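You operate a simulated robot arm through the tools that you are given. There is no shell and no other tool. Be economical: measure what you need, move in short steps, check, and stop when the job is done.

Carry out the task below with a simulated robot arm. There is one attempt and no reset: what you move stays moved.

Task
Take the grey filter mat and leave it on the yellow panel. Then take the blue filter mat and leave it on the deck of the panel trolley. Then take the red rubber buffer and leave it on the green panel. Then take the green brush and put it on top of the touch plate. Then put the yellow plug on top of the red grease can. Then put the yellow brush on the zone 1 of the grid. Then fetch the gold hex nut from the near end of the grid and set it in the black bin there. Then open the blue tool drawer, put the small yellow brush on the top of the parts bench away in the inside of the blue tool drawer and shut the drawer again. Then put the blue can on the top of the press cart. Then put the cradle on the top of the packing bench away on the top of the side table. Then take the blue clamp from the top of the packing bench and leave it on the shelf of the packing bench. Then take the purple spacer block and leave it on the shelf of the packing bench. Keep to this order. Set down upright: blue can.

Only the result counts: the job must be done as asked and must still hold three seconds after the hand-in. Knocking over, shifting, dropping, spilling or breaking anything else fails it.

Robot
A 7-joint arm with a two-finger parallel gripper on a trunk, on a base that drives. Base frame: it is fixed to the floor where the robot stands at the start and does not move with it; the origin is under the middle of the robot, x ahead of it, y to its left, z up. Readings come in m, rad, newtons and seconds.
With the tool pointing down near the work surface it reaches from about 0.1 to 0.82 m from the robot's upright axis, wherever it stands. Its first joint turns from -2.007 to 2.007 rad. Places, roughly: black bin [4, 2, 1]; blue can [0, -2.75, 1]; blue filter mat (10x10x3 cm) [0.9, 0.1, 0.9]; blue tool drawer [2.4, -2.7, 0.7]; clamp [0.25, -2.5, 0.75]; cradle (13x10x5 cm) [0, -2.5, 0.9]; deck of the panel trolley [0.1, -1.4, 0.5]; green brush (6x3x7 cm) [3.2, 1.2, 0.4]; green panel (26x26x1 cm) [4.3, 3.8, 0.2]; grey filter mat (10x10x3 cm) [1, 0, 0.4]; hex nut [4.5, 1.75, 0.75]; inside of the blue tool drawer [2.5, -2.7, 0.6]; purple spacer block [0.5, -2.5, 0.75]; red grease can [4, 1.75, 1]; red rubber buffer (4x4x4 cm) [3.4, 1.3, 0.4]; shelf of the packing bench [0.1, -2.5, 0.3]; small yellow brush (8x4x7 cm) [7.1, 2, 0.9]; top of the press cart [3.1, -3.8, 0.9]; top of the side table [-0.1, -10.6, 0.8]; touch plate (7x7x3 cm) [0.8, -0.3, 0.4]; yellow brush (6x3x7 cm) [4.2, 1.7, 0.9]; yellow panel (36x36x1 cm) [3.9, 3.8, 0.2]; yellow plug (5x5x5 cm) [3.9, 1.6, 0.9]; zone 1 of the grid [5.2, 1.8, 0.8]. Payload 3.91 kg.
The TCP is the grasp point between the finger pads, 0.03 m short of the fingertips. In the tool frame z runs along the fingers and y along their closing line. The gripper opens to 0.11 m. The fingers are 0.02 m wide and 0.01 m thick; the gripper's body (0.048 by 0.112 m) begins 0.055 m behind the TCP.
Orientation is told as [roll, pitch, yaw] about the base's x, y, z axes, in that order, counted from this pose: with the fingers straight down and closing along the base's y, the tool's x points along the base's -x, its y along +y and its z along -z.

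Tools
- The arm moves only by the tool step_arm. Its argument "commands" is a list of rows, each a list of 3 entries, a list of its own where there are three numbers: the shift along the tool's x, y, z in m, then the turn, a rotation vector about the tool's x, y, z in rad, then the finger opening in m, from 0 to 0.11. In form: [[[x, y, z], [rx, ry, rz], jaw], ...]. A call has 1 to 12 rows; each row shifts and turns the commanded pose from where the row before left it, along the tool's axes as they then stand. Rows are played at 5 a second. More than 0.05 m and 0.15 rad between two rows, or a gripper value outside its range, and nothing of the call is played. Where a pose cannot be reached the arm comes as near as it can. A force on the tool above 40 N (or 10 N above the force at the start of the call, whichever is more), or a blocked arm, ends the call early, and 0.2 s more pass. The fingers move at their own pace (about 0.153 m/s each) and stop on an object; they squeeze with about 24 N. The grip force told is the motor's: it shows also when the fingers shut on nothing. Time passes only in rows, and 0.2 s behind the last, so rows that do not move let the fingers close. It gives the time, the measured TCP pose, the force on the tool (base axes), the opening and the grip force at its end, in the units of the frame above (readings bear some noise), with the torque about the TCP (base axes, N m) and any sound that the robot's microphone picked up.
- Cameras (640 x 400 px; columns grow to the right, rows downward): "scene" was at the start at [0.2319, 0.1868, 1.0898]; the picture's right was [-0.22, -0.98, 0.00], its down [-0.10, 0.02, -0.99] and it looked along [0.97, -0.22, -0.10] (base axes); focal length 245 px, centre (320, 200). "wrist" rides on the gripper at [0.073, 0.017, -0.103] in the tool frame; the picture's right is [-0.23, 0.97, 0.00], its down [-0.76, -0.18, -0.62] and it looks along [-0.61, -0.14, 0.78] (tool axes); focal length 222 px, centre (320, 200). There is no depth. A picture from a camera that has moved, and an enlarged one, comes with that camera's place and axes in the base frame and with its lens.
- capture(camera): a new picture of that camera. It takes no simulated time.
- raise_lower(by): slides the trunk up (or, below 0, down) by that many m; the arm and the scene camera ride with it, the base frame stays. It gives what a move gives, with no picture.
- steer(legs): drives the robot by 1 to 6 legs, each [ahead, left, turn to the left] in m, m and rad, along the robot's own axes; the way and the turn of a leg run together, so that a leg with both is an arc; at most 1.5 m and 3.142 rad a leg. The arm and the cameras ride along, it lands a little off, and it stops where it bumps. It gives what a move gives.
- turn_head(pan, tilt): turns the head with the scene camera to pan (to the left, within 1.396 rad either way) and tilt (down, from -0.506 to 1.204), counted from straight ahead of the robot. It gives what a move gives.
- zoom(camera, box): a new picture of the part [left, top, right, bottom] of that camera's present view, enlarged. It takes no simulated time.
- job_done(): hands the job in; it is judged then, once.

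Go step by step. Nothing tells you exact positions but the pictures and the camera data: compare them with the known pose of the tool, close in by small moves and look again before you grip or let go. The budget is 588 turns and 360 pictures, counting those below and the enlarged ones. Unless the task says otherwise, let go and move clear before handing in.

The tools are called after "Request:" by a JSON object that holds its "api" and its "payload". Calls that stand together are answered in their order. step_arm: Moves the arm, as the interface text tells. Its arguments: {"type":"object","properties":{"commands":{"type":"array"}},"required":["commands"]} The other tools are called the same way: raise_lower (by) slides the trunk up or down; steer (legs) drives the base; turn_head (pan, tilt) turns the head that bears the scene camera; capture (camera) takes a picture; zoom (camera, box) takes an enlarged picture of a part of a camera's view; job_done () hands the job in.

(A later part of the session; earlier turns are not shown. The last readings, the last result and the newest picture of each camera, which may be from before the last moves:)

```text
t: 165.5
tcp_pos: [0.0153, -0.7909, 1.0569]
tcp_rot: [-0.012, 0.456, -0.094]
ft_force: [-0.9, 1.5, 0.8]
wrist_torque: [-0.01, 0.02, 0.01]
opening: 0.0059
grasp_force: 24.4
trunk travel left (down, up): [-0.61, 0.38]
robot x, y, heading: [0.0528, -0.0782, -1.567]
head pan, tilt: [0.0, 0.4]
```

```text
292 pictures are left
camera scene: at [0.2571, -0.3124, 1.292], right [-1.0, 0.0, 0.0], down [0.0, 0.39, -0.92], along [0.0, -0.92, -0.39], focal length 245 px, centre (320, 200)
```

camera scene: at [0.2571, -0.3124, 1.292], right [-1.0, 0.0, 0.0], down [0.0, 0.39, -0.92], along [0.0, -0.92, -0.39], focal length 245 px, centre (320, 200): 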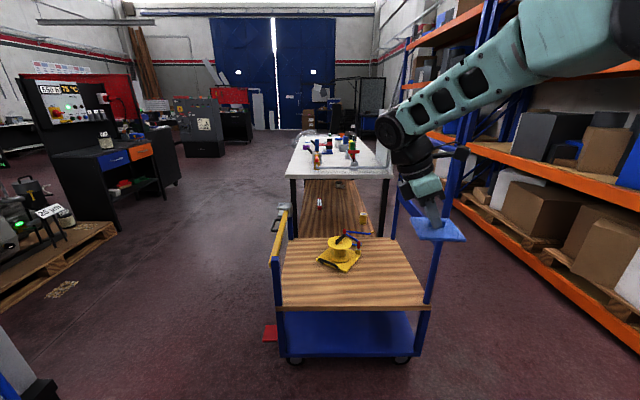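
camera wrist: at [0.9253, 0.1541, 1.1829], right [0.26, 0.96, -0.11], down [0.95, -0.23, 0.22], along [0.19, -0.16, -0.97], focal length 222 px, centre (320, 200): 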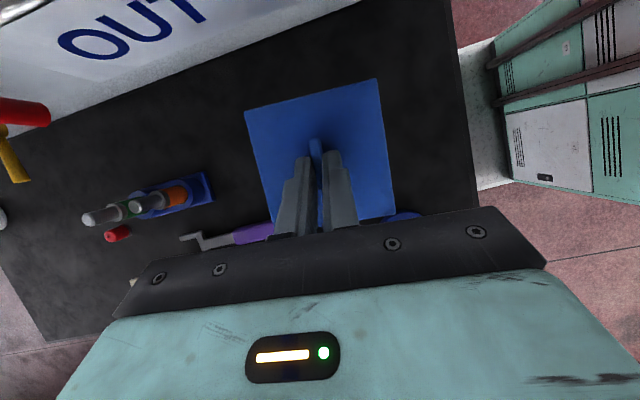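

Request:
{"api": "steer", "payload": {"legs": [[0.365, 0.1, 0]]}}

Request:
{"api": "capture", "payload": {"camera": "scene"}}

Request:
{"api": "capture", "payload": {"camera": "wrist"}}

```text
t: 167.9
tcp_pos: [0.1203, -1.1598, 1.0578]
tcp_rot: [-0.012, 0.458, -0.093]
ft_force: [0.5, 0.4, -0.8]
wrist_torque: [-0.01, 0.01, -0.03]
opening: 0.0058
grasp_force: 24.4
trunk travel left (down, up): [-0.61, 0.38]
robot x, y, heading: [0.1568, -0.4518, -1.563]
head pan, tilt: [0.0, 0.4]
```

```text
291 pictures are left
camera scene: at [0.361, -0.68, 1.292], right [-1.0, -0.01, 0.0], down [0.0, 0.39, -0.92], along [0.01, -0.92, -0.39], focal length 245 px, centre (320, 200)
```

scene: 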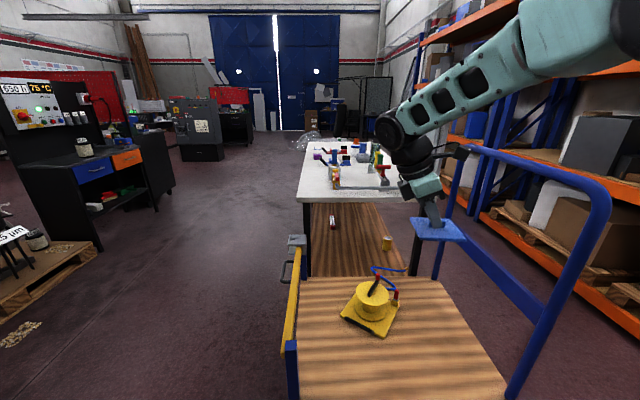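

```text
290 pictures are left
camera wrist: at [0.1033, -1.1392, 1.183], right [0.29, 0.95, -0.11], down [0.94, -0.26, 0.22], along [0.18, -0.17, -0.97], focal length 222 px, centre (320, 200)
```

wrist: 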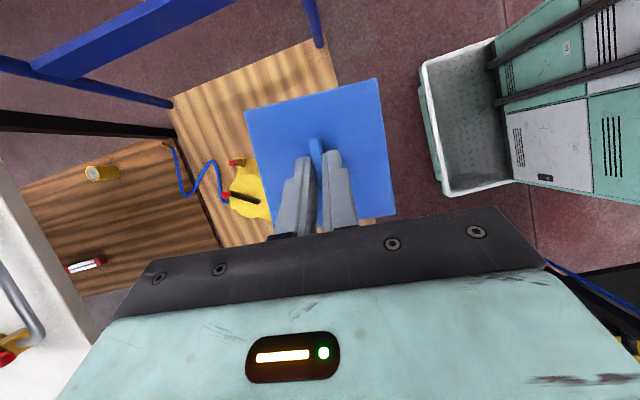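

Request:
{"api": "raise_lower", "payload": {"by": -0.4}}

Request:
{"api": "turn_head", "payload": {"pan": -0.1, "tilt": 0.7}}

Request:
{"api": "capture", "payload": {"camera": "scene"}}

Request:
{"api": "capture", "payload": {"camera": "wrist"}}

```text
t: 171.8
tcp_pos: [0.1215, -1.1596, 0.6582]
tcp_rot: [-0.013, 0.457, -0.093]
ft_force: [-0.4, -0.2, 0.0]
wrist_torque: [-0.01, 0.01, 0.05]
opening: 0.0057
grasp_force: 24.0
trunk travel left (down, up): [-0.21, 0.78]
robot x, y, heading: [0.156, -0.4498, -1.56]
head pan, tilt: [0.0, 0.4]
```

```text
t: 172.6
tcp_pos: [0.1207, -1.1606, 0.659]
tcp_rot: [-0.013, 0.456, -0.092]
ft_force: [0.2, 0.3, -0.6]
wrist_torque: [0.02, 0.01, 0.01]
opening: 0.0058
grasp_force: 23.9
trunk travel left (down, up): [-0.21, 0.78]
robot x, y, heading: [0.1527, -0.4469, -1.56]
head pan, tilt: [-0.099, 0.7]
```

```text
289 pictures are left
camera scene: at [0.3525, -0.672, 0.8652], right [-1.0, 0.09, 0.0], down [0.06, 0.64, -0.77], along [-0.07, -0.76, -0.64], focal length 245 px, centre (320, 200)
```

scene: 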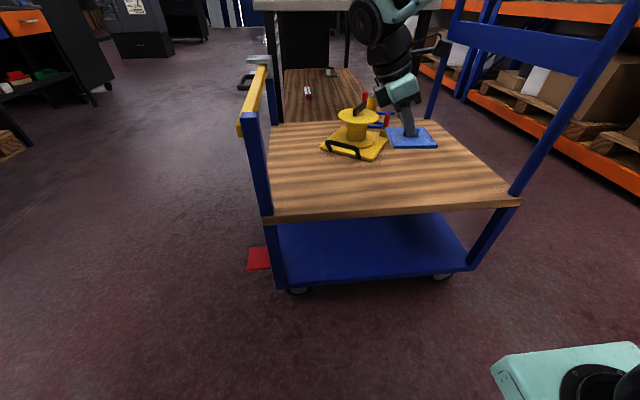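

```text
288 pictures are left
camera wrist: at [0.1033, -1.1392, 0.783], right [0.29, 0.95, -0.11], down [0.94, -0.26, 0.22], along [0.18, -0.17, -0.97], focal length 222 px, centre (320, 200)
```

wrist: 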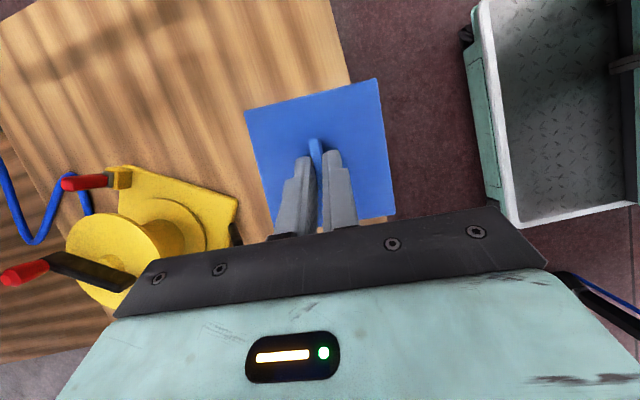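

Request:
{"api": "steer", "payload": {"legs": [[0.07, 0, 0]]}}

Request:
{"api": "raise_lower", "payload": {"by": -0.12}}

Request:
{"api": "capture", "payload": {"camera": "wrist"}}

Request:
{"api": "capture", "payload": {"camera": "scene"}}

```text
t: 173.6
tcp_pos: [0.1199, -1.2296, 0.6579]
tcp_rot: [-0.011, 0.457, -0.093]
ft_force: [0.6, 0.1, 0.4]
wrist_torque: [0.0, 0.03, -0.02]
opening: 0.0058
grasp_force: 24.3
trunk travel left (down, up): [-0.21, 0.78]
robot x, y, heading: [0.1561, -0.5159, -1.568]
head pan, tilt: [-0.099, 0.7]
```

```text
t: 175.1
tcp_pos: [0.1198, -1.2289, 0.539]
tcp_rot: [-0.013, 0.458, -0.093]
ft_force: [-0.3, 0.7, 0.4]
wrist_torque: [-0.01, 0.02, 0.01]
opening: 0.0061
grasp_force: 24.1
trunk travel left (down, up): [-0.09, 0.9]
robot x, y, heading: [0.1517, -0.5198, -1.568]
head pan, tilt: [-0.099, 0.7]
```

```text
287 pictures are left
camera wrist: at [0.1033, -1.2092, 0.663], right [0.29, 0.95, -0.11], down [0.94, -0.26, 0.22], along [0.18, -0.17, -0.97], focal length 222 px, centre (320, 200)
```

wrist: 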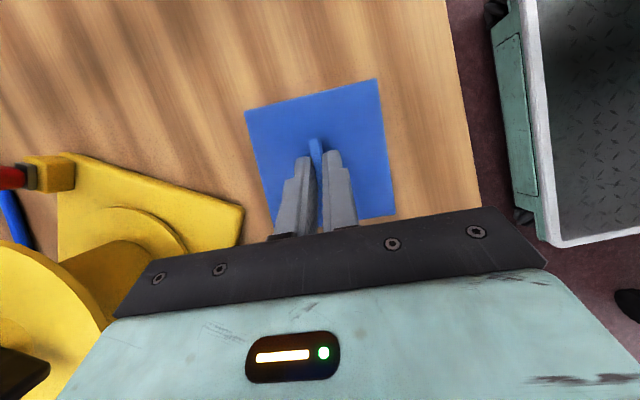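

```text
286 pictures are left
camera scene: at [0.3528, -0.7422, 0.7452], right [-1.0, 0.09, 0.0], down [0.06, 0.64, -0.76], along [-0.07, -0.76, -0.64], focal length 245 px, centre (320, 200)
```

scene: 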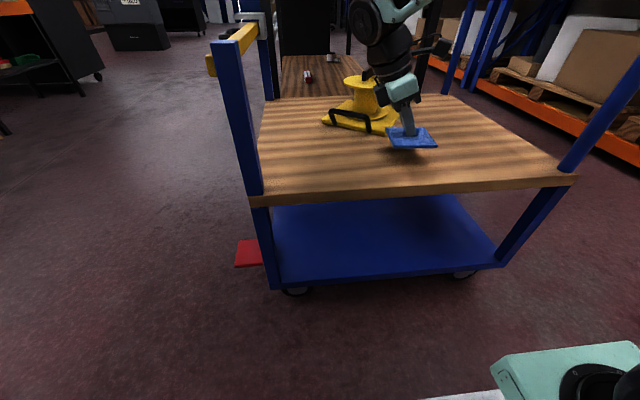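

Request:
{"api": "step_arm", "payload": {"commands": [[[-0.0088, 0, 0.018], [0, 0, 0], 0.0], [[-0.0044, 0, 0.009], [0, 0, 0], 0.0], [[-0.0044, 0, 0.009], [0, 0, 0], 0.0], [[-0.0044, 0, 0.009], [0, 0, 0], 0.0]]}}

Request:
{"api": "capture", "payload": {"camera": "wrist"}}

```text
t: 176.0
tcp_pos: [0.1201, -1.2297, 0.4985]
tcp_rot: [-0.022, 0.459, -0.096]
ft_force: [0.5, 8.0, 20.9]
wrist_torque: [0.43, 0.07, -0.06]
opening: 0.006
grasp_force: 24.3
trunk travel left (down, up): [-0.09, 0.9]
robot x, y, heading: [0.1532, -0.5198, -1.57]
head pan, tilt: [-0.099, 0.7]
stopped in row 4: the force on the tool passed its limit (the readings are from after the stop); the commanded pose is now the measured one
```

```text
285 pictures are left
camera wrist: at [0.1038, -1.208, 0.6236], right [0.29, 0.95, -0.12], down [0.94, -0.26, 0.22], along [0.18, -0.18, -0.97], focal length 222 px, centre (320, 200)
```

wrist: 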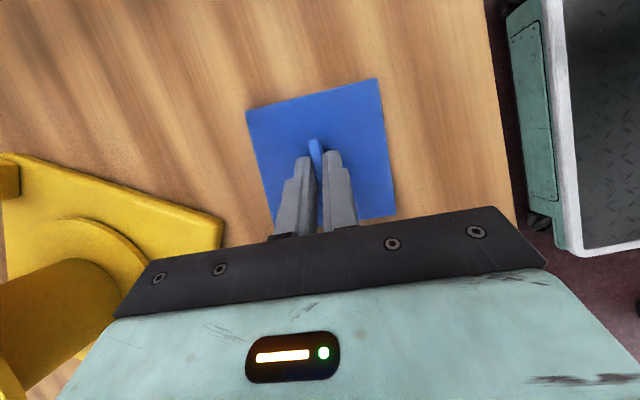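

Contact with the deck at last. I release, and rise along the tool axis.

Request:
{"api": "step_arm", "payload": {"commands": [[[0, 0, 0], [0, 0, 0], 0.03], [[0, 0, 0], [0, 0, 0], 0.03], [[0, 0, -0.02], [0, 0, 0], 0.03], [[0, 0, -0.04], [0, 0, 0], 0.03], [[0, 0, -0.05], [0, 0, 0], 0.03], [[0.0222, 0, -0.0448], [0, 0, 0], 0.03], [[0.0222, 0, -0.0448], [0, 0, 0], 0.03]]}}

Request:
{"api": "capture", "payload": {"camera": "scene"}}

Request:
{"api": "capture", "payload": {"camera": "wrist"}}

```text
t: 177.6
tcp_pos: [0.1699, -1.2308, 0.6952]
tcp_rot: [-0.018, 0.46, -0.095]
ft_force: [-0.1, 0.4, 0.3]
wrist_torque: [0.0, 0.0, 0.02]
opening: 0.0301
grasp_force: 0.1
trunk travel left (down, up): [-0.09, 0.9]
robot x, y, heading: [0.1539, -0.5201, -1.562]
head pan, tilt: [-0.099, 0.7]
```

```text
284 pictures are left
camera scene: at [0.3528, -0.7421, 0.7451], right [-1.0, 0.09, 0.0], down [0.06, 0.64, -0.76], along [-0.07, -0.76, -0.64], focal length 245 px, centre (320, 200)
```

scene: 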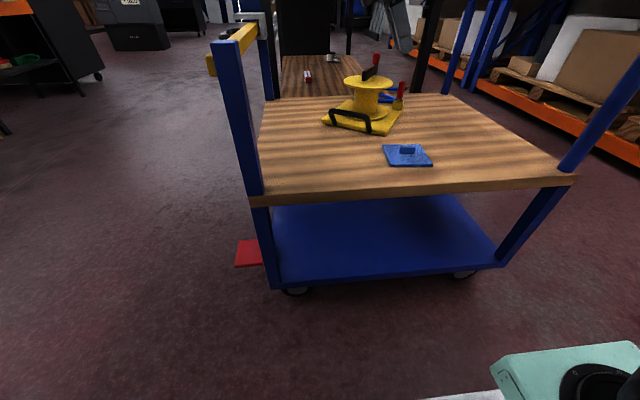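

```text
283 pictures are left
camera wrist: at [0.1534, -1.21, 0.8202], right [0.29, 0.95, -0.12], down [0.94, -0.26, 0.22], along [0.18, -0.17, -0.97], focal length 222 px, centre (320, 200)
```

wrist: 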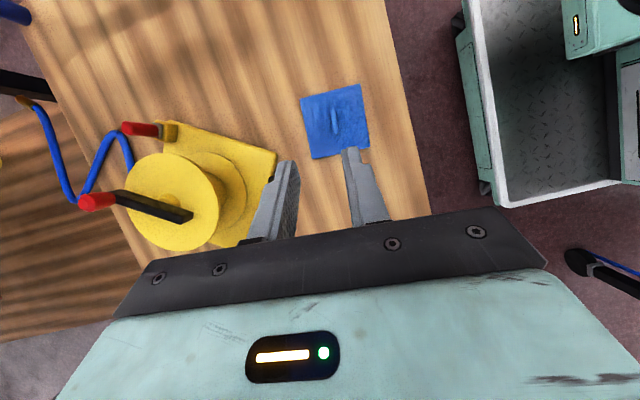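

Request:
{"api": "steer", "payload": {"legs": [[-1.5, 0, 0], [0, 0, 1.567], [1.5, 0, 0], [0.4, 0, 0]]}}

Request:
{"api": "raise_lower", "payload": {"by": 0.3}}

Request:
{"api": "turn_head", "payload": {"pan": 0.0, "tilt": 0.35}}

Request:
{"api": "capture", "payload": {"camera": "scene"}}

```text
t: 198.2
tcp_pos: [2.803, 0.8806, 0.6955]
tcp_rot: [-0.019, 0.458, 1.417]
ft_force: [-0.7, 0.1, 0.0]
wrist_torque: [-0.01, -0.01, 0.03]
opening: 0.0301
grasp_force: 0.0
trunk travel left (down, up): [-0.09, 0.9]
robot x, y, heading: [2.0892, 0.9072, -0.051]
head pan, tilt: [-0.099, 0.7]
```

```text
t: 201.2
tcp_pos: [2.8024, 0.8799, 0.9957]
tcp_rot: [-0.019, 0.46, 1.416]
ft_force: [0.2, 0.8, 0.5]
wrist_torque: [-0.01, -0.01, 0.02]
opening: 0.0298
grasp_force: 0.1
trunk travel left (down, up): [-0.39, 0.6]
robot x, y, heading: [2.0918, 0.9042, -0.053]
head pan, tilt: [-0.099, 0.7]
```

```text
t: 202.0
tcp_pos: [2.8025, 0.8799, 0.9955]
tcp_rot: [-0.019, 0.459, 1.418]
ft_force: [-1.3, 0.3, 0.8]
wrist_torque: [-0.01, 0.0, -0.01]
opening: 0.03
grasp_force: 0.0
trunk travel left (down, up): [-0.39, 0.6]
robot x, y, heading: [2.0876, 0.9092, -0.053]
head pan, tilt: [0.0, 0.351]
```

```text
282 pictures are left
camera scene: at [2.3356, 1.1013, 1.0765], right [-0.05, -1.0, 0.0], down [-0.34, 0.02, -0.94], along [0.94, -0.05, -0.34], focal length 245 px, centre (320, 200)
```

scene: 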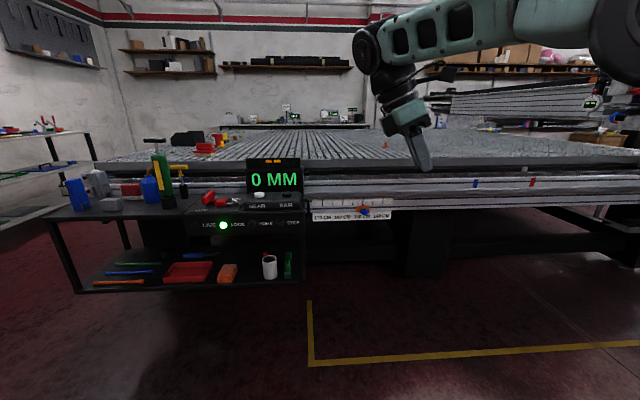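

Request:
{"api": "zoom", "payload": {"camera": "scene", "box": [40, 120, 320, 300]}}

Request:
{"api": "zoom", "payload": {"camera": "scene", "box": [150, 235, 310, 300]}}

```text
2.22 times, centred on (180, 210) of scene
camera zoom: at [2.3356, 1.1013, 1.0765], right [-0.05, -1.0, 0.0], down [-0.34, 0.02, -0.94], along [0.94, -0.05, -0.34], focal length 544 px, centre (631, 178)
```

zoom: 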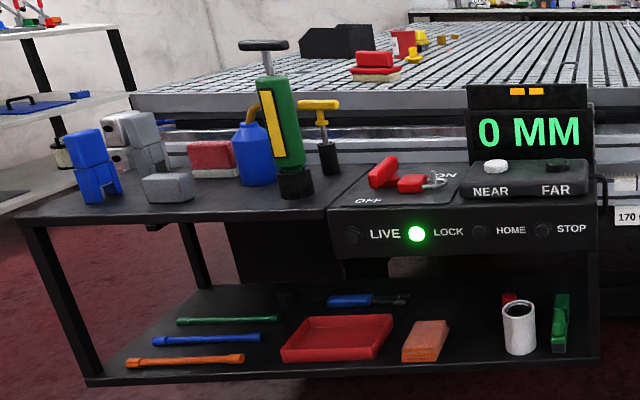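

```text
4.00 times, centred on (230, 268) of scene
camera zoom: at [2.3356, 1.1013, 1.0765], right [-0.05, -1.0, 0.0], down [-0.34, 0.02, -0.94], along [0.94, -0.05, -0.34], focal length 979 px, centre (680, -70)
```

zoom: 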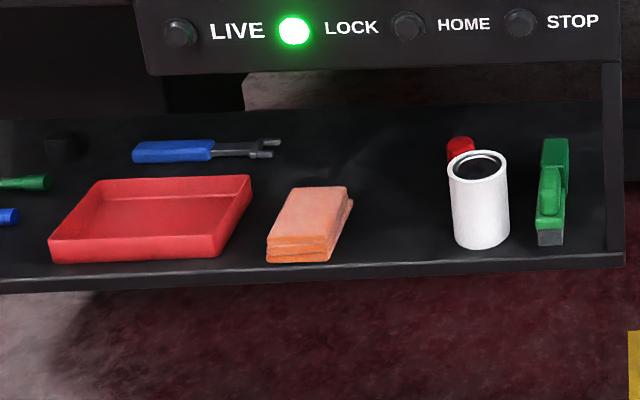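

Request:
{"api": "raise_lower", "payload": {"by": -0.38}}

Request:
{"api": "turn_head", "payload": {"pan": 0.2, "tilt": 0.2}}

Request:
{"api": "zoom", "payload": {"camera": "scene", "box": [200, 150, 400, 275]}}

```text
t: 205.7
tcp_pos: [2.8018, 0.8801, 0.6155]
tcp_rot: [-0.019, 0.459, 1.418]
ft_force: [0.2, -0.3, 0.1]
wrist_torque: [-0.04, -0.01, -0.01]
opening: 0.0301
grasp_force: 0.0
trunk travel left (down, up): [-0.01, 0.98]
robot x, y, heading: [2.0896, 0.91, -0.049]
head pan, tilt: [0.0, 0.351]
```

```text
t: 206.4
tcp_pos: [2.8026, 0.8801, 0.6157]
tcp_rot: [-0.019, 0.46, 1.417]
ft_force: [-0.6, -0.3, -0.3]
wrist_torque: [0.0, 0.0, 0.01]
opening: 0.0299
grasp_force: 0.0
trunk travel left (down, up): [-0.01, 0.98]
robot x, y, heading: [2.0879, 0.9066, -0.053]
head pan, tilt: [0.201, 0.201]
```

```text
3.20 times, centred on (300, 212) of scene
camera zoom: at [2.3348, 1.1199, 0.7105], right [0.15, -0.99, 0.0], down [-0.2, -0.03, -0.98], along [0.97, 0.14, -0.2], focal length 783 px, centre (384, 160)
```

zoom: 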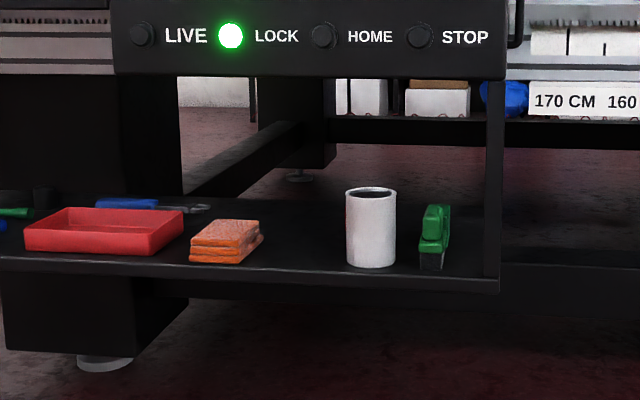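

Request:
{"api": "steer", "payload": {"legs": [[0, 0, 0.051], [0, 0.52, 0]]}}

Request:
{"api": "step_arm", "payload": {"commands": [[[0, 0, -0.02], [0, -0.15, 0], 0.06], [[0, 0, -0.02], [0, -0.15, 0], 0.06], [[0, 0, -0.02], [0, -0.15, 0], 0.06], [[0, 0, 0], [0, 0, -0.1477], 0.06], [[0, 0, 0], [0, 0, -0.1477], 0.06], [[0, 0, 0], [0, 0, -0.1477], 0.06], [[0, 0, 0], [0, 0, -0.1477], 0.06], [[0, 0, 0], [0, 0, -0.1477], 0.06], [[0, 0, 0], [0, 0, -0.1477], 0.06]]}}

```text
t: 209.9
tcp_pos: [2.804, 1.4348, 0.6156]
tcp_rot: [-0.02, 0.459, 1.462]
ft_force: [0.8, -0.3, -0.7]
wrist_torque: [0.0, 0.0, -0.01]
opening: 0.0302
grasp_force: 0.0
trunk travel left (down, up): [-0.01, 0.98]
robot x, y, heading: [2.0887, 1.4299, -0.004]
head pan, tilt: [0.201, 0.201]
```

```text
t: 211.9
tcp_pos: [2.8064, 1.4545, 0.6717]
tcp_rot: [-0.003, 0.019, 2.363]
ft_force: [-0.3, 0.9, 0.0]
wrist_torque: [0.02, -0.03, -0.02]
opening: 0.0601
grasp_force: 0.0
trunk travel left (down, up): [-0.01, 0.98]
robot x, y, heading: [2.0921, 1.4271, -0.007]
head pan, tilt: [0.201, 0.201]
```

Request:
{"api": "step_arm", "payload": {"commands": [[[0, 0, 0], [0, 0.147, 0], 0.06], [[0, 0, 0], [0, 0.147, 0], 0.06], [[0, 0, 0], [0, 0.147, 0], 0.06], [[0, 0, 0], [0, 0.147, 0], 0.06], [[0, 0, 0], [0, 0.147, 0], 0.06], [[0, 0, 0], [0, 0.147, 0], 0.06], [[0, 0, 0], [0, 0.147, 0], 0.06]]}}

Request:
{"api": "turn_head", "payload": {"pan": -0.3, "tilt": 0.2}}

Request:
{"api": "capture", "payload": {"camera": "scene"}}

Request:
{"api": "capture", "payload": {"camera": "wrist"}}

```text
t: 213.5
tcp_pos: [2.8047, 1.4538, 0.6722]
tcp_rot: [-0.009, 1.05, 2.351]
ft_force: [0.5, 0.1, 0.1]
wrist_torque: [-0.02, -0.01, -0.01]
opening: 0.0599
grasp_force: 0.1
trunk travel left (down, up): [-0.01, 0.98]
robot x, y, heading: [2.0886, 1.4268, -0.006]
head pan, tilt: [0.201, 0.201]
```

```text
t: 214.4
tcp_pos: [2.8055, 1.454, 0.6725]
tcp_rot: [-0.008, 1.049, 2.352]
ft_force: [-0.1, 0.7, -1.2]
wrist_torque: [0.0, -0.01, 0.01]
opening: 0.0597
grasp_force: 0.0
trunk travel left (down, up): [-0.01, 0.98]
robot x, y, heading: [2.0941, 1.4289, -0.004]
head pan, tilt: [-0.3, 0.201]
```

```text
278 pictures are left
camera scene: at [2.3237, 1.6064, 0.7106], right [-0.3, -0.95, 0.0], down [-0.19, 0.06, -0.98], along [0.93, -0.29, -0.2], focal length 245 px, centre (320, 200)
```

scene: 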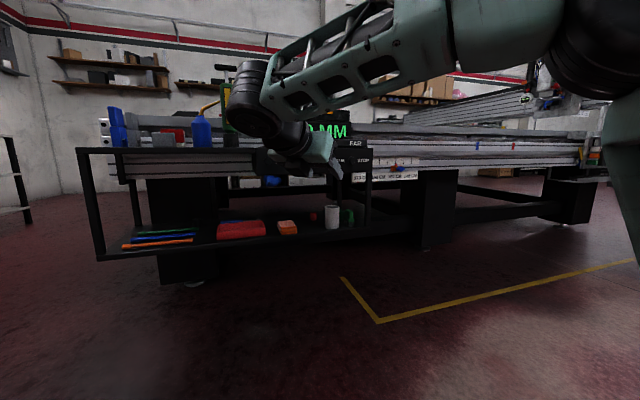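

```text
277 pictures are left
camera wrist: at [2.756, 1.4793, 0.7867], right [-0.77, -0.61, -0.2], down [-0.53, 0.78, -0.35], along [0.37, -0.16, -0.92], focal length 222 px, centre (320, 200)
```

wrist: 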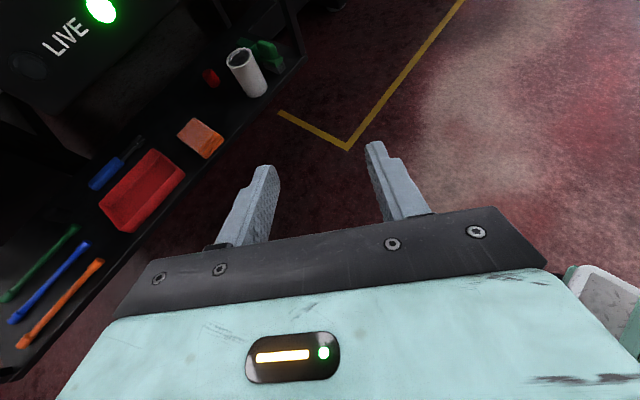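

Request:
{"api": "zoom", "payload": {"camera": "scene", "box": [270, 190, 380, 259]}}

Request:
{"api": "zoom", "payload": {"camera": "wrist", "box": [160, 20, 320, 120]}}

```text
5.80 times, centred on (325, 224) of scene
camera zoom: at [2.3237, 1.6064, 0.7106], right [-0.3, -0.95, 0.0], down [-0.19, 0.06, -0.98], along [0.93, -0.29, -0.2], focal length 1419 px, centre (291, 58)
```

zoom: 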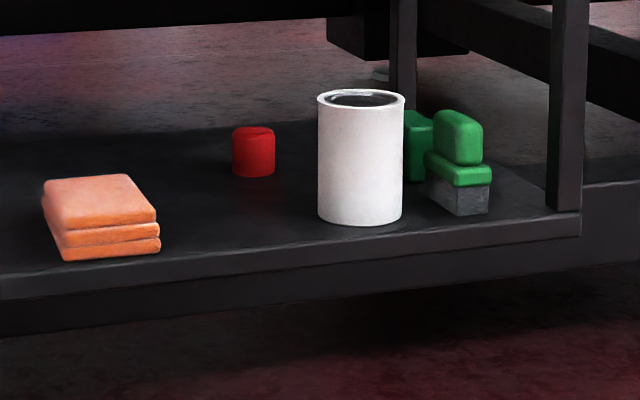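

```text
4.00 times, centred on (240, 70) of wrist
camera zoom: at [2.756, 1.4793, 0.7867], right [-0.77, -0.61, -0.2], down [-0.53, 0.78, -0.35], along [0.37, -0.16, -0.92], focal length 888 px, centre (640, 720)
```

zoom: 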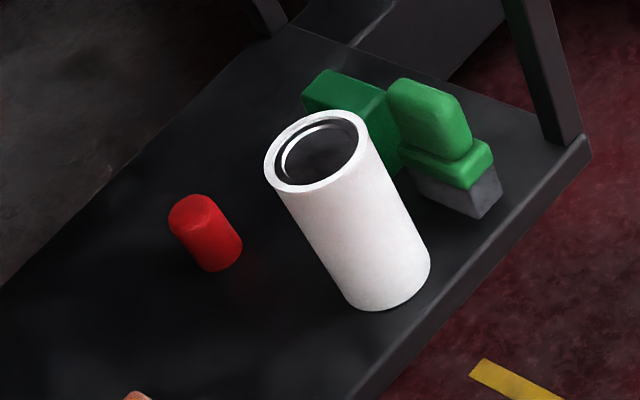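

Request:
{"api": "step_arm", "payload": {"commands": [[[-0.0357, 0, 0.0205], [0, 0, 0], 0.06], [[-0.0357, 0, 0.0205], [0, 0, 0], 0.06], [[-0.0357, 0, 0.0205], [0, 0, 0], 0.06], [[-0.0357, 0, 0.0205], [0, 0, 0], 0.06]]}}

Request:
{"api": "steer", "payload": {"legs": [[0.27, 0.03, 0]]}}

Request:
{"api": "capture", "payload": {"camera": "scene"}}

Request:
{"api": "capture", "payload": {"camera": "wrist"}}

```text
t: 215.4
tcp_pos: [2.8049, 1.4532, 0.5068]
tcp_rot: [-0.009, 1.048, 2.35]
ft_force: [0.0, 0.1, -0.2]
wrist_torque: [-0.03, 0.02, 0.01]
opening: 0.0602
grasp_force: 0.0
trunk travel left (down, up): [-0.01, 0.98]
robot x, y, heading: [2.0976, 1.4306, -0.004]
head pan, tilt: [-0.3, 0.201]
```

```text
t: 217.3
tcp_pos: [3.0747, 1.4823, 0.5073]
tcp_rot: [-0.009, 1.048, 2.351]
ft_force: [-0.4, 1.0, 0.0]
wrist_torque: [0.02, 0.01, -0.02]
opening: 0.0601
grasp_force: 0.0
trunk travel left (down, up): [-0.01, 0.98]
robot x, y, heading: [2.363, 1.4555, -0.005]
head pan, tilt: [-0.3, 0.201]
```

```text
274 pictures are left
camera scene: at [2.5941, 1.6354, 0.7106], right [-0.3, -0.95, 0.0], down [-0.19, 0.06, -0.98], along [0.93, -0.29, -0.2], focal length 245 px, centre (320, 200)
```

scene: 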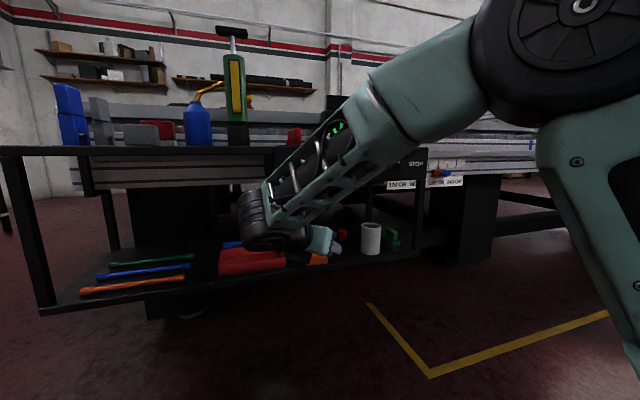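

```text
273 pictures are left
camera wrist: at [3.0252, 1.5078, 0.6224], right [-0.77, -0.61, -0.2], down [-0.53, 0.78, -0.35], along [0.37, -0.16, -0.92], focal length 222 px, centre (320, 200)
```

wrist: 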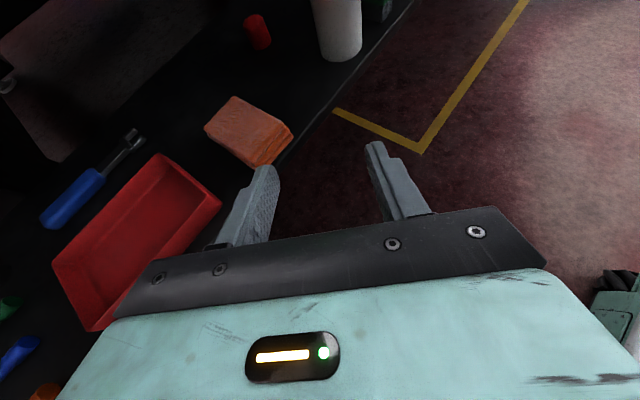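

Request:
{"api": "step_arm", "payload": {"commands": [[[0.0034, -0.0116, 0.0474], [0, 0, 0], 0.06], [[0.0034, -0.0116, 0.0474], [0, 0, 0], 0.06], [[0.0034, -0.0116, 0.0474], [0, 0, 0], 0.06]]}}

Request:
{"api": "capture", "payload": {"camera": "scene"}}

Request:
{"api": "capture", "payload": {"camera": "wrist"}}

```text
t: 218.1
tcp_pos: [3.1916, 1.4152, 0.4515]
tcp_rot: [-0.023, 1.052, 2.34]
ft_force: [-10.0, 4.2, 27.7]
wrist_torque: [0.29, -0.74, 0.23]
opening: 0.0584
grasp_force: 0.1
trunk travel left (down, up): [-0.01, 0.98]
robot x, y, heading: [2.3627, 1.4583, -0.005]
head pan, tilt: [-0.3, 0.201]
```

```text
272 pictures are left
camera scene: at [2.5931, 1.6357, 0.7115], right [-0.3, -0.95, 0.0], down [-0.19, 0.06, -0.98], along [0.93, -0.29, -0.2], focal length 245 px, centre (320, 200)
```

scene: 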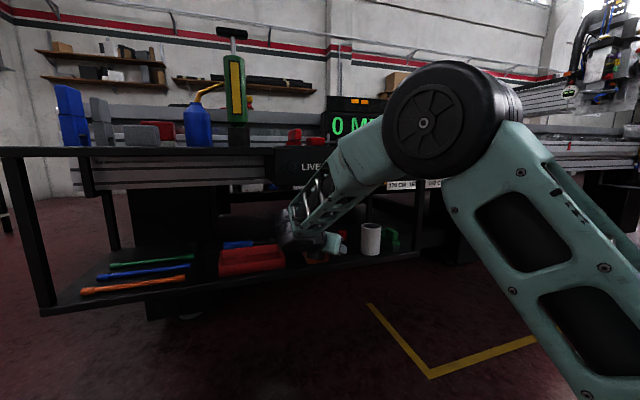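

```text
271 pictures are left
camera wrist: at [3.141, 1.4414, 0.5664], right [-0.76, -0.61, -0.21], down [-0.52, 0.78, -0.35], along [0.38, -0.16, -0.91], focal length 222 px, centre (320, 200)
```

wrist: 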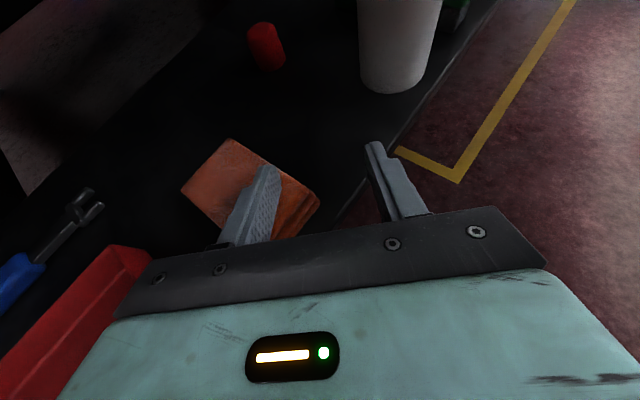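

Request:
{"api": "step_arm", "payload": {"commands": [[[0.013, 0, -0.0075], [0, 0, 0], 0.06], [[0.013, 0, -0.0075], [0, 0, 0], 0.06]]}}

Request:
{"api": "capture", "payload": {"camera": "wrist"}}

Request:
{"api": "zoom", "payload": {"camera": "scene", "box": [200, 200, 420, 300]}}

```text
t: 218.7
tcp_pos: [3.1902, 1.4161, 0.4752]
tcp_rot: [-0.003, 1.044, 2.356]
ft_force: [0.6, -0.1, 0.0]
wrist_torque: [0.0, -0.02, -0.03]
opening: 0.06
grasp_force: 0.0
trunk travel left (down, up): [-0.01, 0.98]
robot x, y, heading: [2.3616, 1.461, -0.008]
head pan, tilt: [-0.3, 0.201]
```

```text
270 pictures are left
camera wrist: at [3.1409, 1.4414, 0.5897], right [-0.77, -0.61, -0.2], down [-0.53, 0.78, -0.35], along [0.37, -0.16, -0.92], focal length 222 px, centre (320, 200)
```

wrist: 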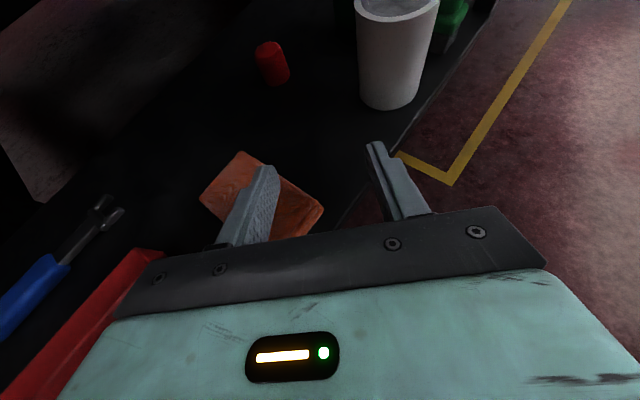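

```text
2.91 times, centred on (310, 250) of scene
camera zoom: at [2.5942, 1.6354, 0.7104], right [-0.3, -0.95, 0.0], down [-0.19, 0.06, -0.98], along [0.93, -0.29, -0.2], focal length 712 px, centre (349, 54)
```

zoom: 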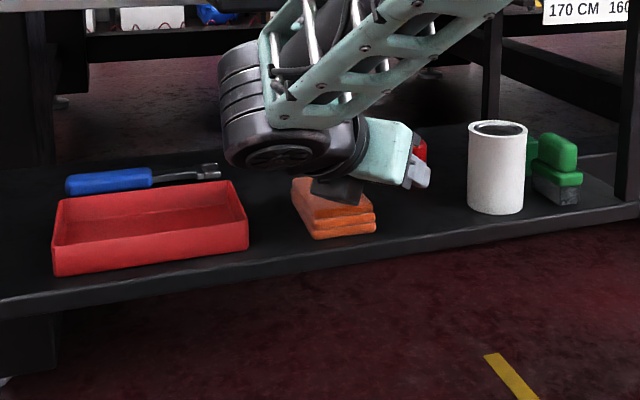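

Request:
{"api": "step_arm", "payload": {"commands": [[[-0.0104, 0, 0.006], [0, 0, 0], 0.06], [[-0.0104, 0, 0.006], [0, 0, 0], 0.06], [[-0.003, 0, -0.0052], [0, 0, 0], 0.06], [[-0.003, 0, -0.0052], [0, 0, 0], 0.06]]}}

Request:
{"api": "step_arm", "payload": {"commands": [[[0.013, 0, -0.0075], [0, 0, 0], 0.06], [[0.013, 0, -0.0075], [0, 0, 0], 0.06]]}}

Request:
{"api": "zoom", "payload": {"camera": "scene", "box": [200, 200, 420, 300]}}

Request:
{"api": "capture", "payload": {"camera": "wrist"}}

```text
t: 219.7
tcp_pos: [3.1819, 1.4235, 0.4529]
tcp_rot: [-0.011, 1.048, 2.35]
ft_force: [2.9, -3.3, 6.5]
wrist_torque: [-0.02, -0.24, -0.11]
opening: 0.0601
grasp_force: 0.0
trunk travel left (down, up): [-0.01, 0.98]
robot x, y, heading: [2.3646, 1.4552, -0.003]
head pan, tilt: [-0.3, 0.201]
```

```text
t: 220.3
tcp_pos: [3.1822, 1.4254, 0.4816]
tcp_rot: [-0.009, 1.046, 2.352]
ft_force: [0.3, -0.5, 0.3]
wrist_torque: [0.01, 0.01, 0.0]
opening: 0.06
grasp_force: 0.0
trunk travel left (down, up): [-0.01, 0.98]
robot x, y, heading: [2.3619, 1.459, -0.006]
head pan, tilt: [-0.3, 0.201]
```

```text
2.91 times, centred on (310, 250) of scene
camera zoom: at [2.5941, 1.6355, 0.7105], right [-0.3, -0.95, 0.0], down [-0.19, 0.06, -0.98], along [0.93, -0.29, -0.2], focal length 712 px, centre (349, 54)
```

zoom: 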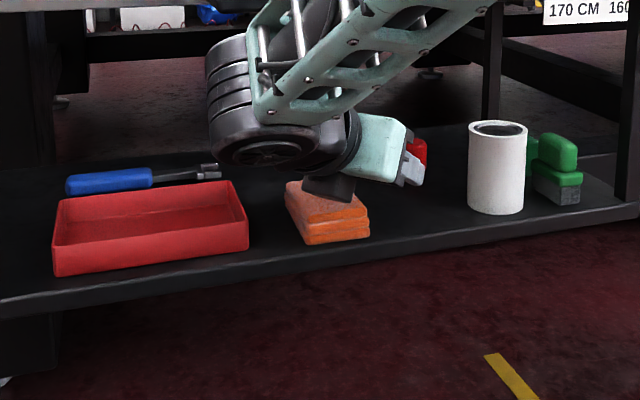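

```text
267 pictures are left
camera wrist: at [3.1326, 1.4508, 0.5965], right [-0.77, -0.61, -0.2], down [-0.53, 0.78, -0.35], along [0.37, -0.16, -0.92], focal length 222 px, centre (320, 200)
```

wrist: 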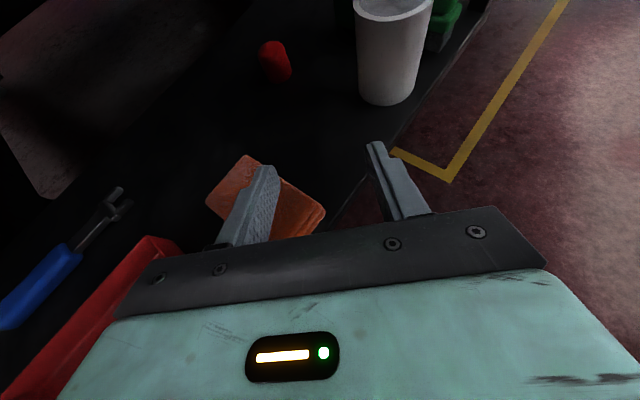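

Request:
{"api": "step_arm", "payload": {"commands": [[[0, 0, 0], [0.1, 0, -0.057], 0.06], [[0, 0, 0], [0.1, 0, -0.057], 0.06]]}}

Request:
{"api": "capture", "payload": {"camera": "wrist"}}

```text
t: 220.9
tcp_pos: [3.1824, 1.4261, 0.4808]
tcp_rot: [-0.01, 1.047, 2.582]
ft_force: [0.6, 0.2, 0.2]
wrist_torque: [0.0, 0.03, 0.0]
opening: 0.0597
grasp_force: 0.0
trunk travel left (down, up): [-0.01, 0.98]
robot x, y, heading: [2.3609, 1.4601, -0.006]
head pan, tilt: [-0.3, 0.201]
```

```text
266 pictures are left
camera wrist: at [3.1283, 1.4384, 0.596], right [-0.61, -0.77, -0.2], down [-0.69, 0.64, -0.35], along [0.4, -0.07, -0.92], focal length 222 px, centre (320, 200)
```

wrist: 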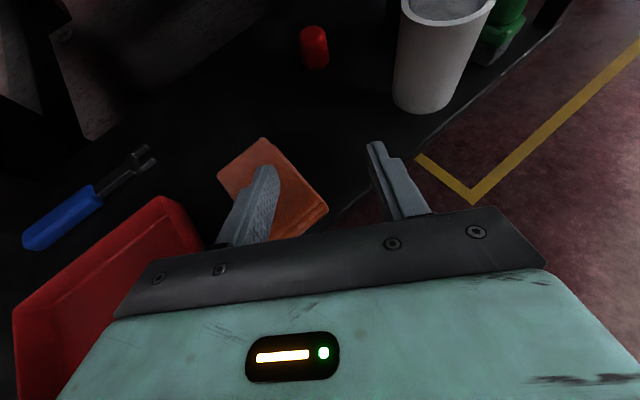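

Request:
{"api": "step_arm", "payload": {"commands": [[[0.0167, -0.001, 0.033], [0, 0, 0], 0.06], [[0.0167, -0.001, 0.033], [0, 0, 0], 0.06], [[0.0167, -0.001, 0.033], [0, 0, 0], 0.06]]}}

Request:
{"api": "capture", "payload": {"camera": "wrist"}}

Request:
{"api": "capture", "payload": {"camera": "scene"}}

```text
t: 221.7
tcp_pos: [3.278, 1.3706, 0.4746]
tcp_rot: [-0.01, 1.05, 2.579]
ft_force: [-0.8, 0.6, 0.1]
wrist_torque: [0.0, -0.01, 0.0]
opening: 0.0601
grasp_force: 0.0
trunk travel left (down, up): [-0.01, 0.98]
robot x, y, heading: [2.3616, 1.4567, -0.006]
head pan, tilt: [-0.3, 0.201]
```

```text
265 pictures are left
camera wrist: at [3.2235, 1.3834, 0.5907], right [-0.61, -0.77, -0.2], down [-0.69, 0.64, -0.35], along [0.4, -0.07, -0.92], focal length 222 px, centre (320, 200)
```

wrist: 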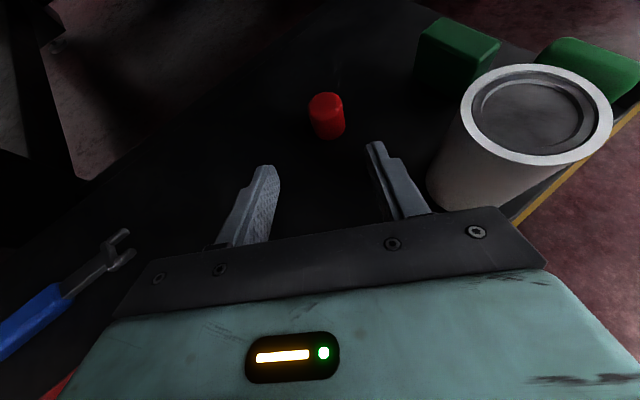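

```text
264 pictures are left
camera scene: at [2.594, 1.6355, 0.7106], right [-0.3, -0.95, 0.0], down [-0.19, 0.06, -0.98], along [0.93, -0.29, -0.2], focal length 245 px, centre (320, 200)
```

scene: 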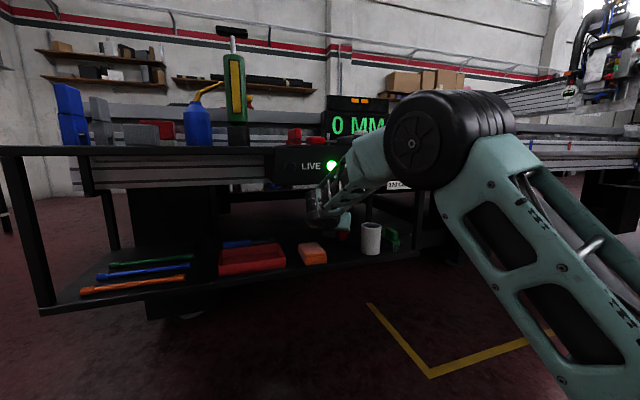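

Request:
{"api": "step_arm", "payload": {"commands": [[[0.0027, 0.0016, 0.038], [0, 0, 0], 0.06], [[0.0027, 0.0016, 0.038], [0, 0, 0], 0.06]]}}

Request:
{"api": "capture", "payload": {"camera": "wrist"}}

Request:
{"api": "capture", "payload": {"camera": "scene"}}

```text
t: 222.3
tcp_pos: [3.3354, 1.3311, 0.4436]
tcp_rot: [-0.011, 1.047, 2.582]
ft_force: [-0.2, -0.4, 0.2]
wrist_torque: [-0.02, 0.0, 0.0]
opening: 0.06
grasp_force: 0.0
trunk travel left (down, up): [-0.01, 0.98]
robot x, y, heading: [2.3599, 1.4572, -0.006]
head pan, tilt: [-0.3, 0.201]
```

```text
263 pictures are left
camera wrist: at [3.2816, 1.3444, 0.5581], right [-0.61, -0.77, -0.2], down [-0.69, 0.64, -0.35], along [0.4, -0.07, -0.92], focal length 222 px, centre (320, 200)
```

wrist: 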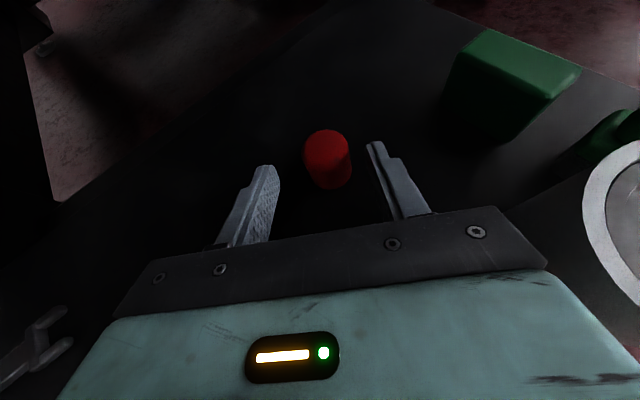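

```text
262 pictures are left
camera scene: at [2.594, 1.6355, 0.7106], right [-0.3, -0.95, 0.0], down [-0.19, 0.06, -0.98], along [0.93, -0.29, -0.2], focal length 245 px, centre (320, 200)
```

scene: 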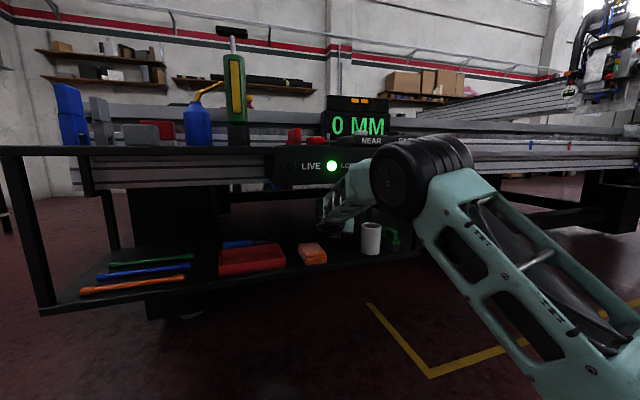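

Request:
{"api": "step_arm", "payload": {"commands": [[[0.003, -0.001, 0.037], [0, 0, 0], 0.06]]}}

Request:
{"api": "capture", "payload": {"camera": "wrist"}}

```text
t: 222.7
tcp_pos: [3.364, 1.3129, 0.4267]
tcp_rot: [-0.01, 1.048, 2.581]
ft_force: [-0.6, 0.2, 0.1]
wrist_torque: [0.0, 0.01, 0.02]
opening: 0.0598
grasp_force: 0.1
trunk travel left (down, up): [-0.01, 0.98]
robot x, y, heading: [2.361, 1.4588, -0.001]
head pan, tilt: [-0.3, 0.201]
```

```text
261 pictures are left
camera wrist: at [3.31, 1.3274, 0.5411], right [-0.61, -0.77, -0.2], down [-0.69, 0.64, -0.35], along [0.4, -0.07, -0.92], focal length 222 px, centre (320, 200)
```

wrist: 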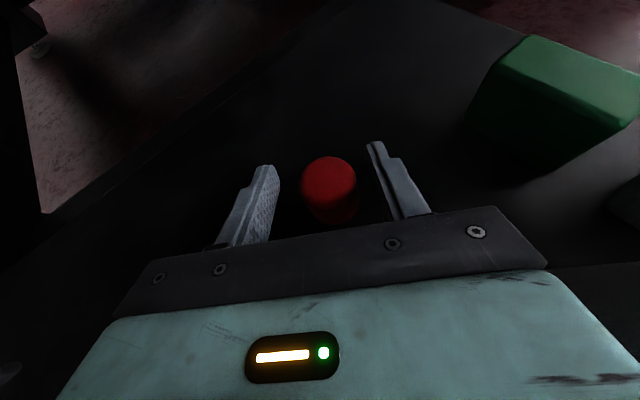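

Request:
{"api": "step_arm", "payload": {"commands": [[[0, 0, 0], [0, 0, 0], 0.02], [[0, 0, 0], [0, 0, 0], 0.0], [[0, 0, 0], [0, 0, 0], 0.0]]}}

Request:
{"api": "step_arm", "payload": {"commands": [[[0.013, 0, -0.0075], [0, 0, 0], 0.0], [[0, 0, 0], [0, 0, 0], 0.0]]}}

Request:
{"api": "capture", "payload": {"camera": "wrist"}}

```text
t: 223.5
tcp_pos: [3.3639, 1.3135, 0.4269]
tcp_rot: [-0.01, 1.048, 2.579]
ft_force: [2.0, -0.3, 0.7]
wrist_torque: [0.03, -0.06, 0.0]
opening: 0.0314
grasp_force: 24.2
trunk travel left (down, up): [-0.01, 0.98]
robot x, y, heading: [2.3615, 1.4563, -0.01]
head pan, tilt: [-0.3, 0.201]
```

```text
t: 224.1
tcp_pos: [3.3613, 1.3122, 0.4412]
tcp_rot: [-0.011, 1.048, 2.58]
ft_force: [0.5, 0.3, -0.8]
wrist_torque: [-0.02, -0.04, 0.0]
opening: 0.0315
grasp_force: 24.0
trunk travel left (down, up): [-0.01, 0.98]
robot x, y, heading: [2.3624, 1.4561, -0.009]
head pan, tilt: [-0.3, 0.201]
```

```text
260 pictures are left
camera wrist: at [3.3088, 1.3262, 0.5558], right [-0.61, -0.77, -0.2], down [-0.69, 0.64, -0.35], along [0.4, -0.07, -0.92], focal length 222 px, centre (320, 200)
```

wrist: 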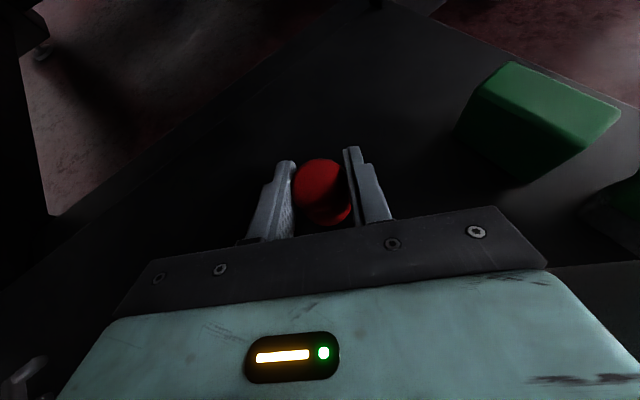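

Request:
{"api": "step_arm", "payload": {"commands": [[[-0.0078, -0.0017, -0.0344], [0, 0, 0], 0.0], [[-0.0078, -0.0017, -0.0344], [0, 0, 0], 0.0], [[-0.0078, -0.0017, -0.0344], [0, 0, 0], 0.0], [[-0.0167, 0.001, -0.033], [0, 0, 0], 0.0], [[-0.0167, 0.001, -0.033], [0, 0, 0], 0.0], [[-0.0167, 0.001, -0.033], [0, 0, 0], 0.0]]}}

Request:
{"api": "capture", "payload": {"camera": "wrist"}}

Request:
{"api": "zoom", "payload": {"camera": "scene", "box": [200, 200, 420, 300]}}

```text
t: 225.5
tcp_pos: [3.1813, 1.4254, 0.4788]
tcp_rot: [-0.007, 1.049, 2.583]
ft_force: [0.3, -0.2, -1.3]
wrist_torque: [0.03, -0.07, 0.02]
opening: 0.0314
grasp_force: 24.4
trunk travel left (down, up): [-0.01, 0.98]
robot x, y, heading: [2.3625, 1.4566, -0.007]
head pan, tilt: [-0.3, 0.201]
```

```text
259 pictures are left
camera wrist: at [3.1287, 1.439, 0.5933], right [-0.61, -0.77, -0.2], down [-0.69, 0.64, -0.35], along [0.4, -0.07, -0.92], focal length 222 px, centre (320, 200)
```

wrist: 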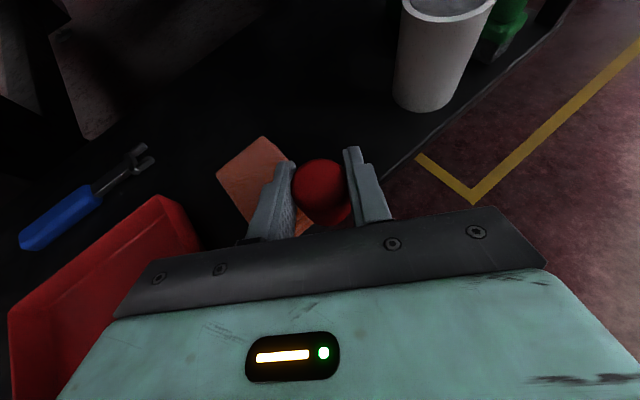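

```text
2.91 times, centred on (310, 250) of scene
camera zoom: at [2.5942, 1.6354, 0.7105], right [-0.3, -0.95, 0.0], down [-0.19, 0.06, -0.98], along [0.93, -0.29, -0.2], focal length 712 px, centre (349, 54)
```

zoom: 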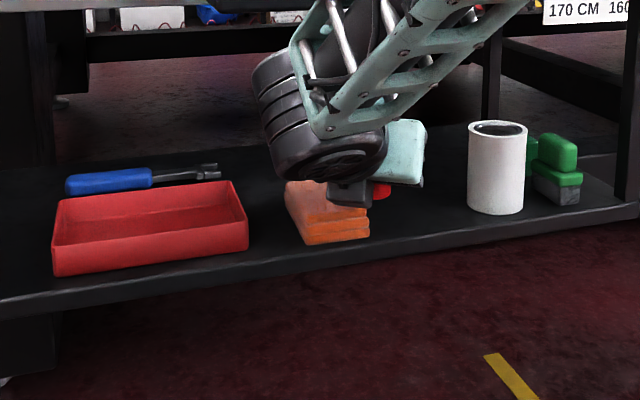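

Request:
{"api": "steer", "payload": {"legs": [[-0.42, 0, 0]]}}

Request:
{"api": "step_arm", "payload": {"commands": [[[-0.0158, 0.0199, -0.0275], [0, 0, 0], 0.0], [[-0.0158, 0.0199, -0.0275], [0, 0, 0], 0.0], [[-0.0158, 0.0199, -0.0275], [0, 0, 0], 0.0], [[-0.0158, 0.0199, -0.0275], [0, 0, 0], 0.0]]}}

Request:
{"api": "steer", "payload": {"legs": [[0, 0, 1.578], [1.25, 0, 0], [0, -1.5, 0], [0, -0.7, 0]]}}

Request:
{"api": "turn_head", "payload": {"pan": -0.1, "tilt": 0.45}}

Request:
{"api": "capture", "payload": {"camera": "scene"}}

```text
t: 228.1
tcp_pos: [2.7683, 1.4287, 0.4788]
tcp_rot: [-0.009, 1.049, 2.583]
ft_force: [0.3, -0.2, -0.5]
wrist_torque: [0.01, 0.02, 0.0]
opening: 0.0315
grasp_force: 24.0
trunk travel left (down, up): [-0.01, 0.98]
robot x, y, heading: [1.9477, 1.4578, -0.0]
head pan, tilt: [-0.3, 0.201]
```

```text
t: 229.1
tcp_pos: [2.6179, 1.4264, 0.4823]
tcp_rot: [-0.009, 1.048, 2.585]
ft_force: [0.0, 0.5, -0.7]
wrist_torque: [0.0, 0.04, -0.01]
opening: 0.0317
grasp_force: 23.4
trunk travel left (down, up): [-0.01, 0.98]
robot x, y, heading: [1.9459, 1.4597, -0.002]
head pan, tilt: [-0.3, 0.201]
```

```text
t: 249.8
tcp_pos: [4.1963, 3.3401, 0.482]
tcp_rot: [-0.011, 1.048, -2.153]
ft_force: [0.4, -0.1, -0.2]
wrist_torque: [-0.02, -0.01, -0.01]
opening: 0.0316
grasp_force: 24.3
trunk travel left (down, up): [-0.01, 0.98]
robot x, y, heading: [4.149, 2.6686, 1.541]
head pan, tilt: [-0.3, 0.201]
```

```text
t: 250.5
tcp_pos: [4.1968, 3.34, 0.4812]
tcp_rot: [-0.009, 1.048, -2.154]
ft_force: [-0.9, 0.3, -0.6]
wrist_torque: [-0.01, -0.02, 0.03]
opening: 0.0314
grasp_force: 23.8
trunk travel left (down, up): [-0.01, 0.98]
robot x, y, heading: [4.15, 2.6676, 1.547]
head pan, tilt: [-0.099, 0.45]
```

```text
257 pictures are left
camera scene: at [3.9587, 2.9091, 0.6874], right [0.99, -0.13, 0.0], down [-0.05, -0.43, -0.9], along [0.11, 0.89, -0.43], focal length 245 px, centre (320, 200)
```

scene: 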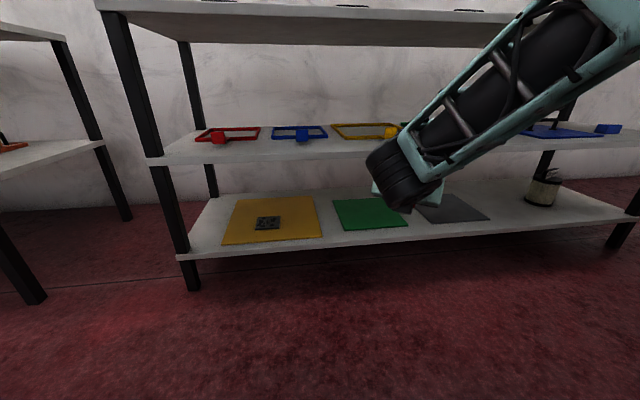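

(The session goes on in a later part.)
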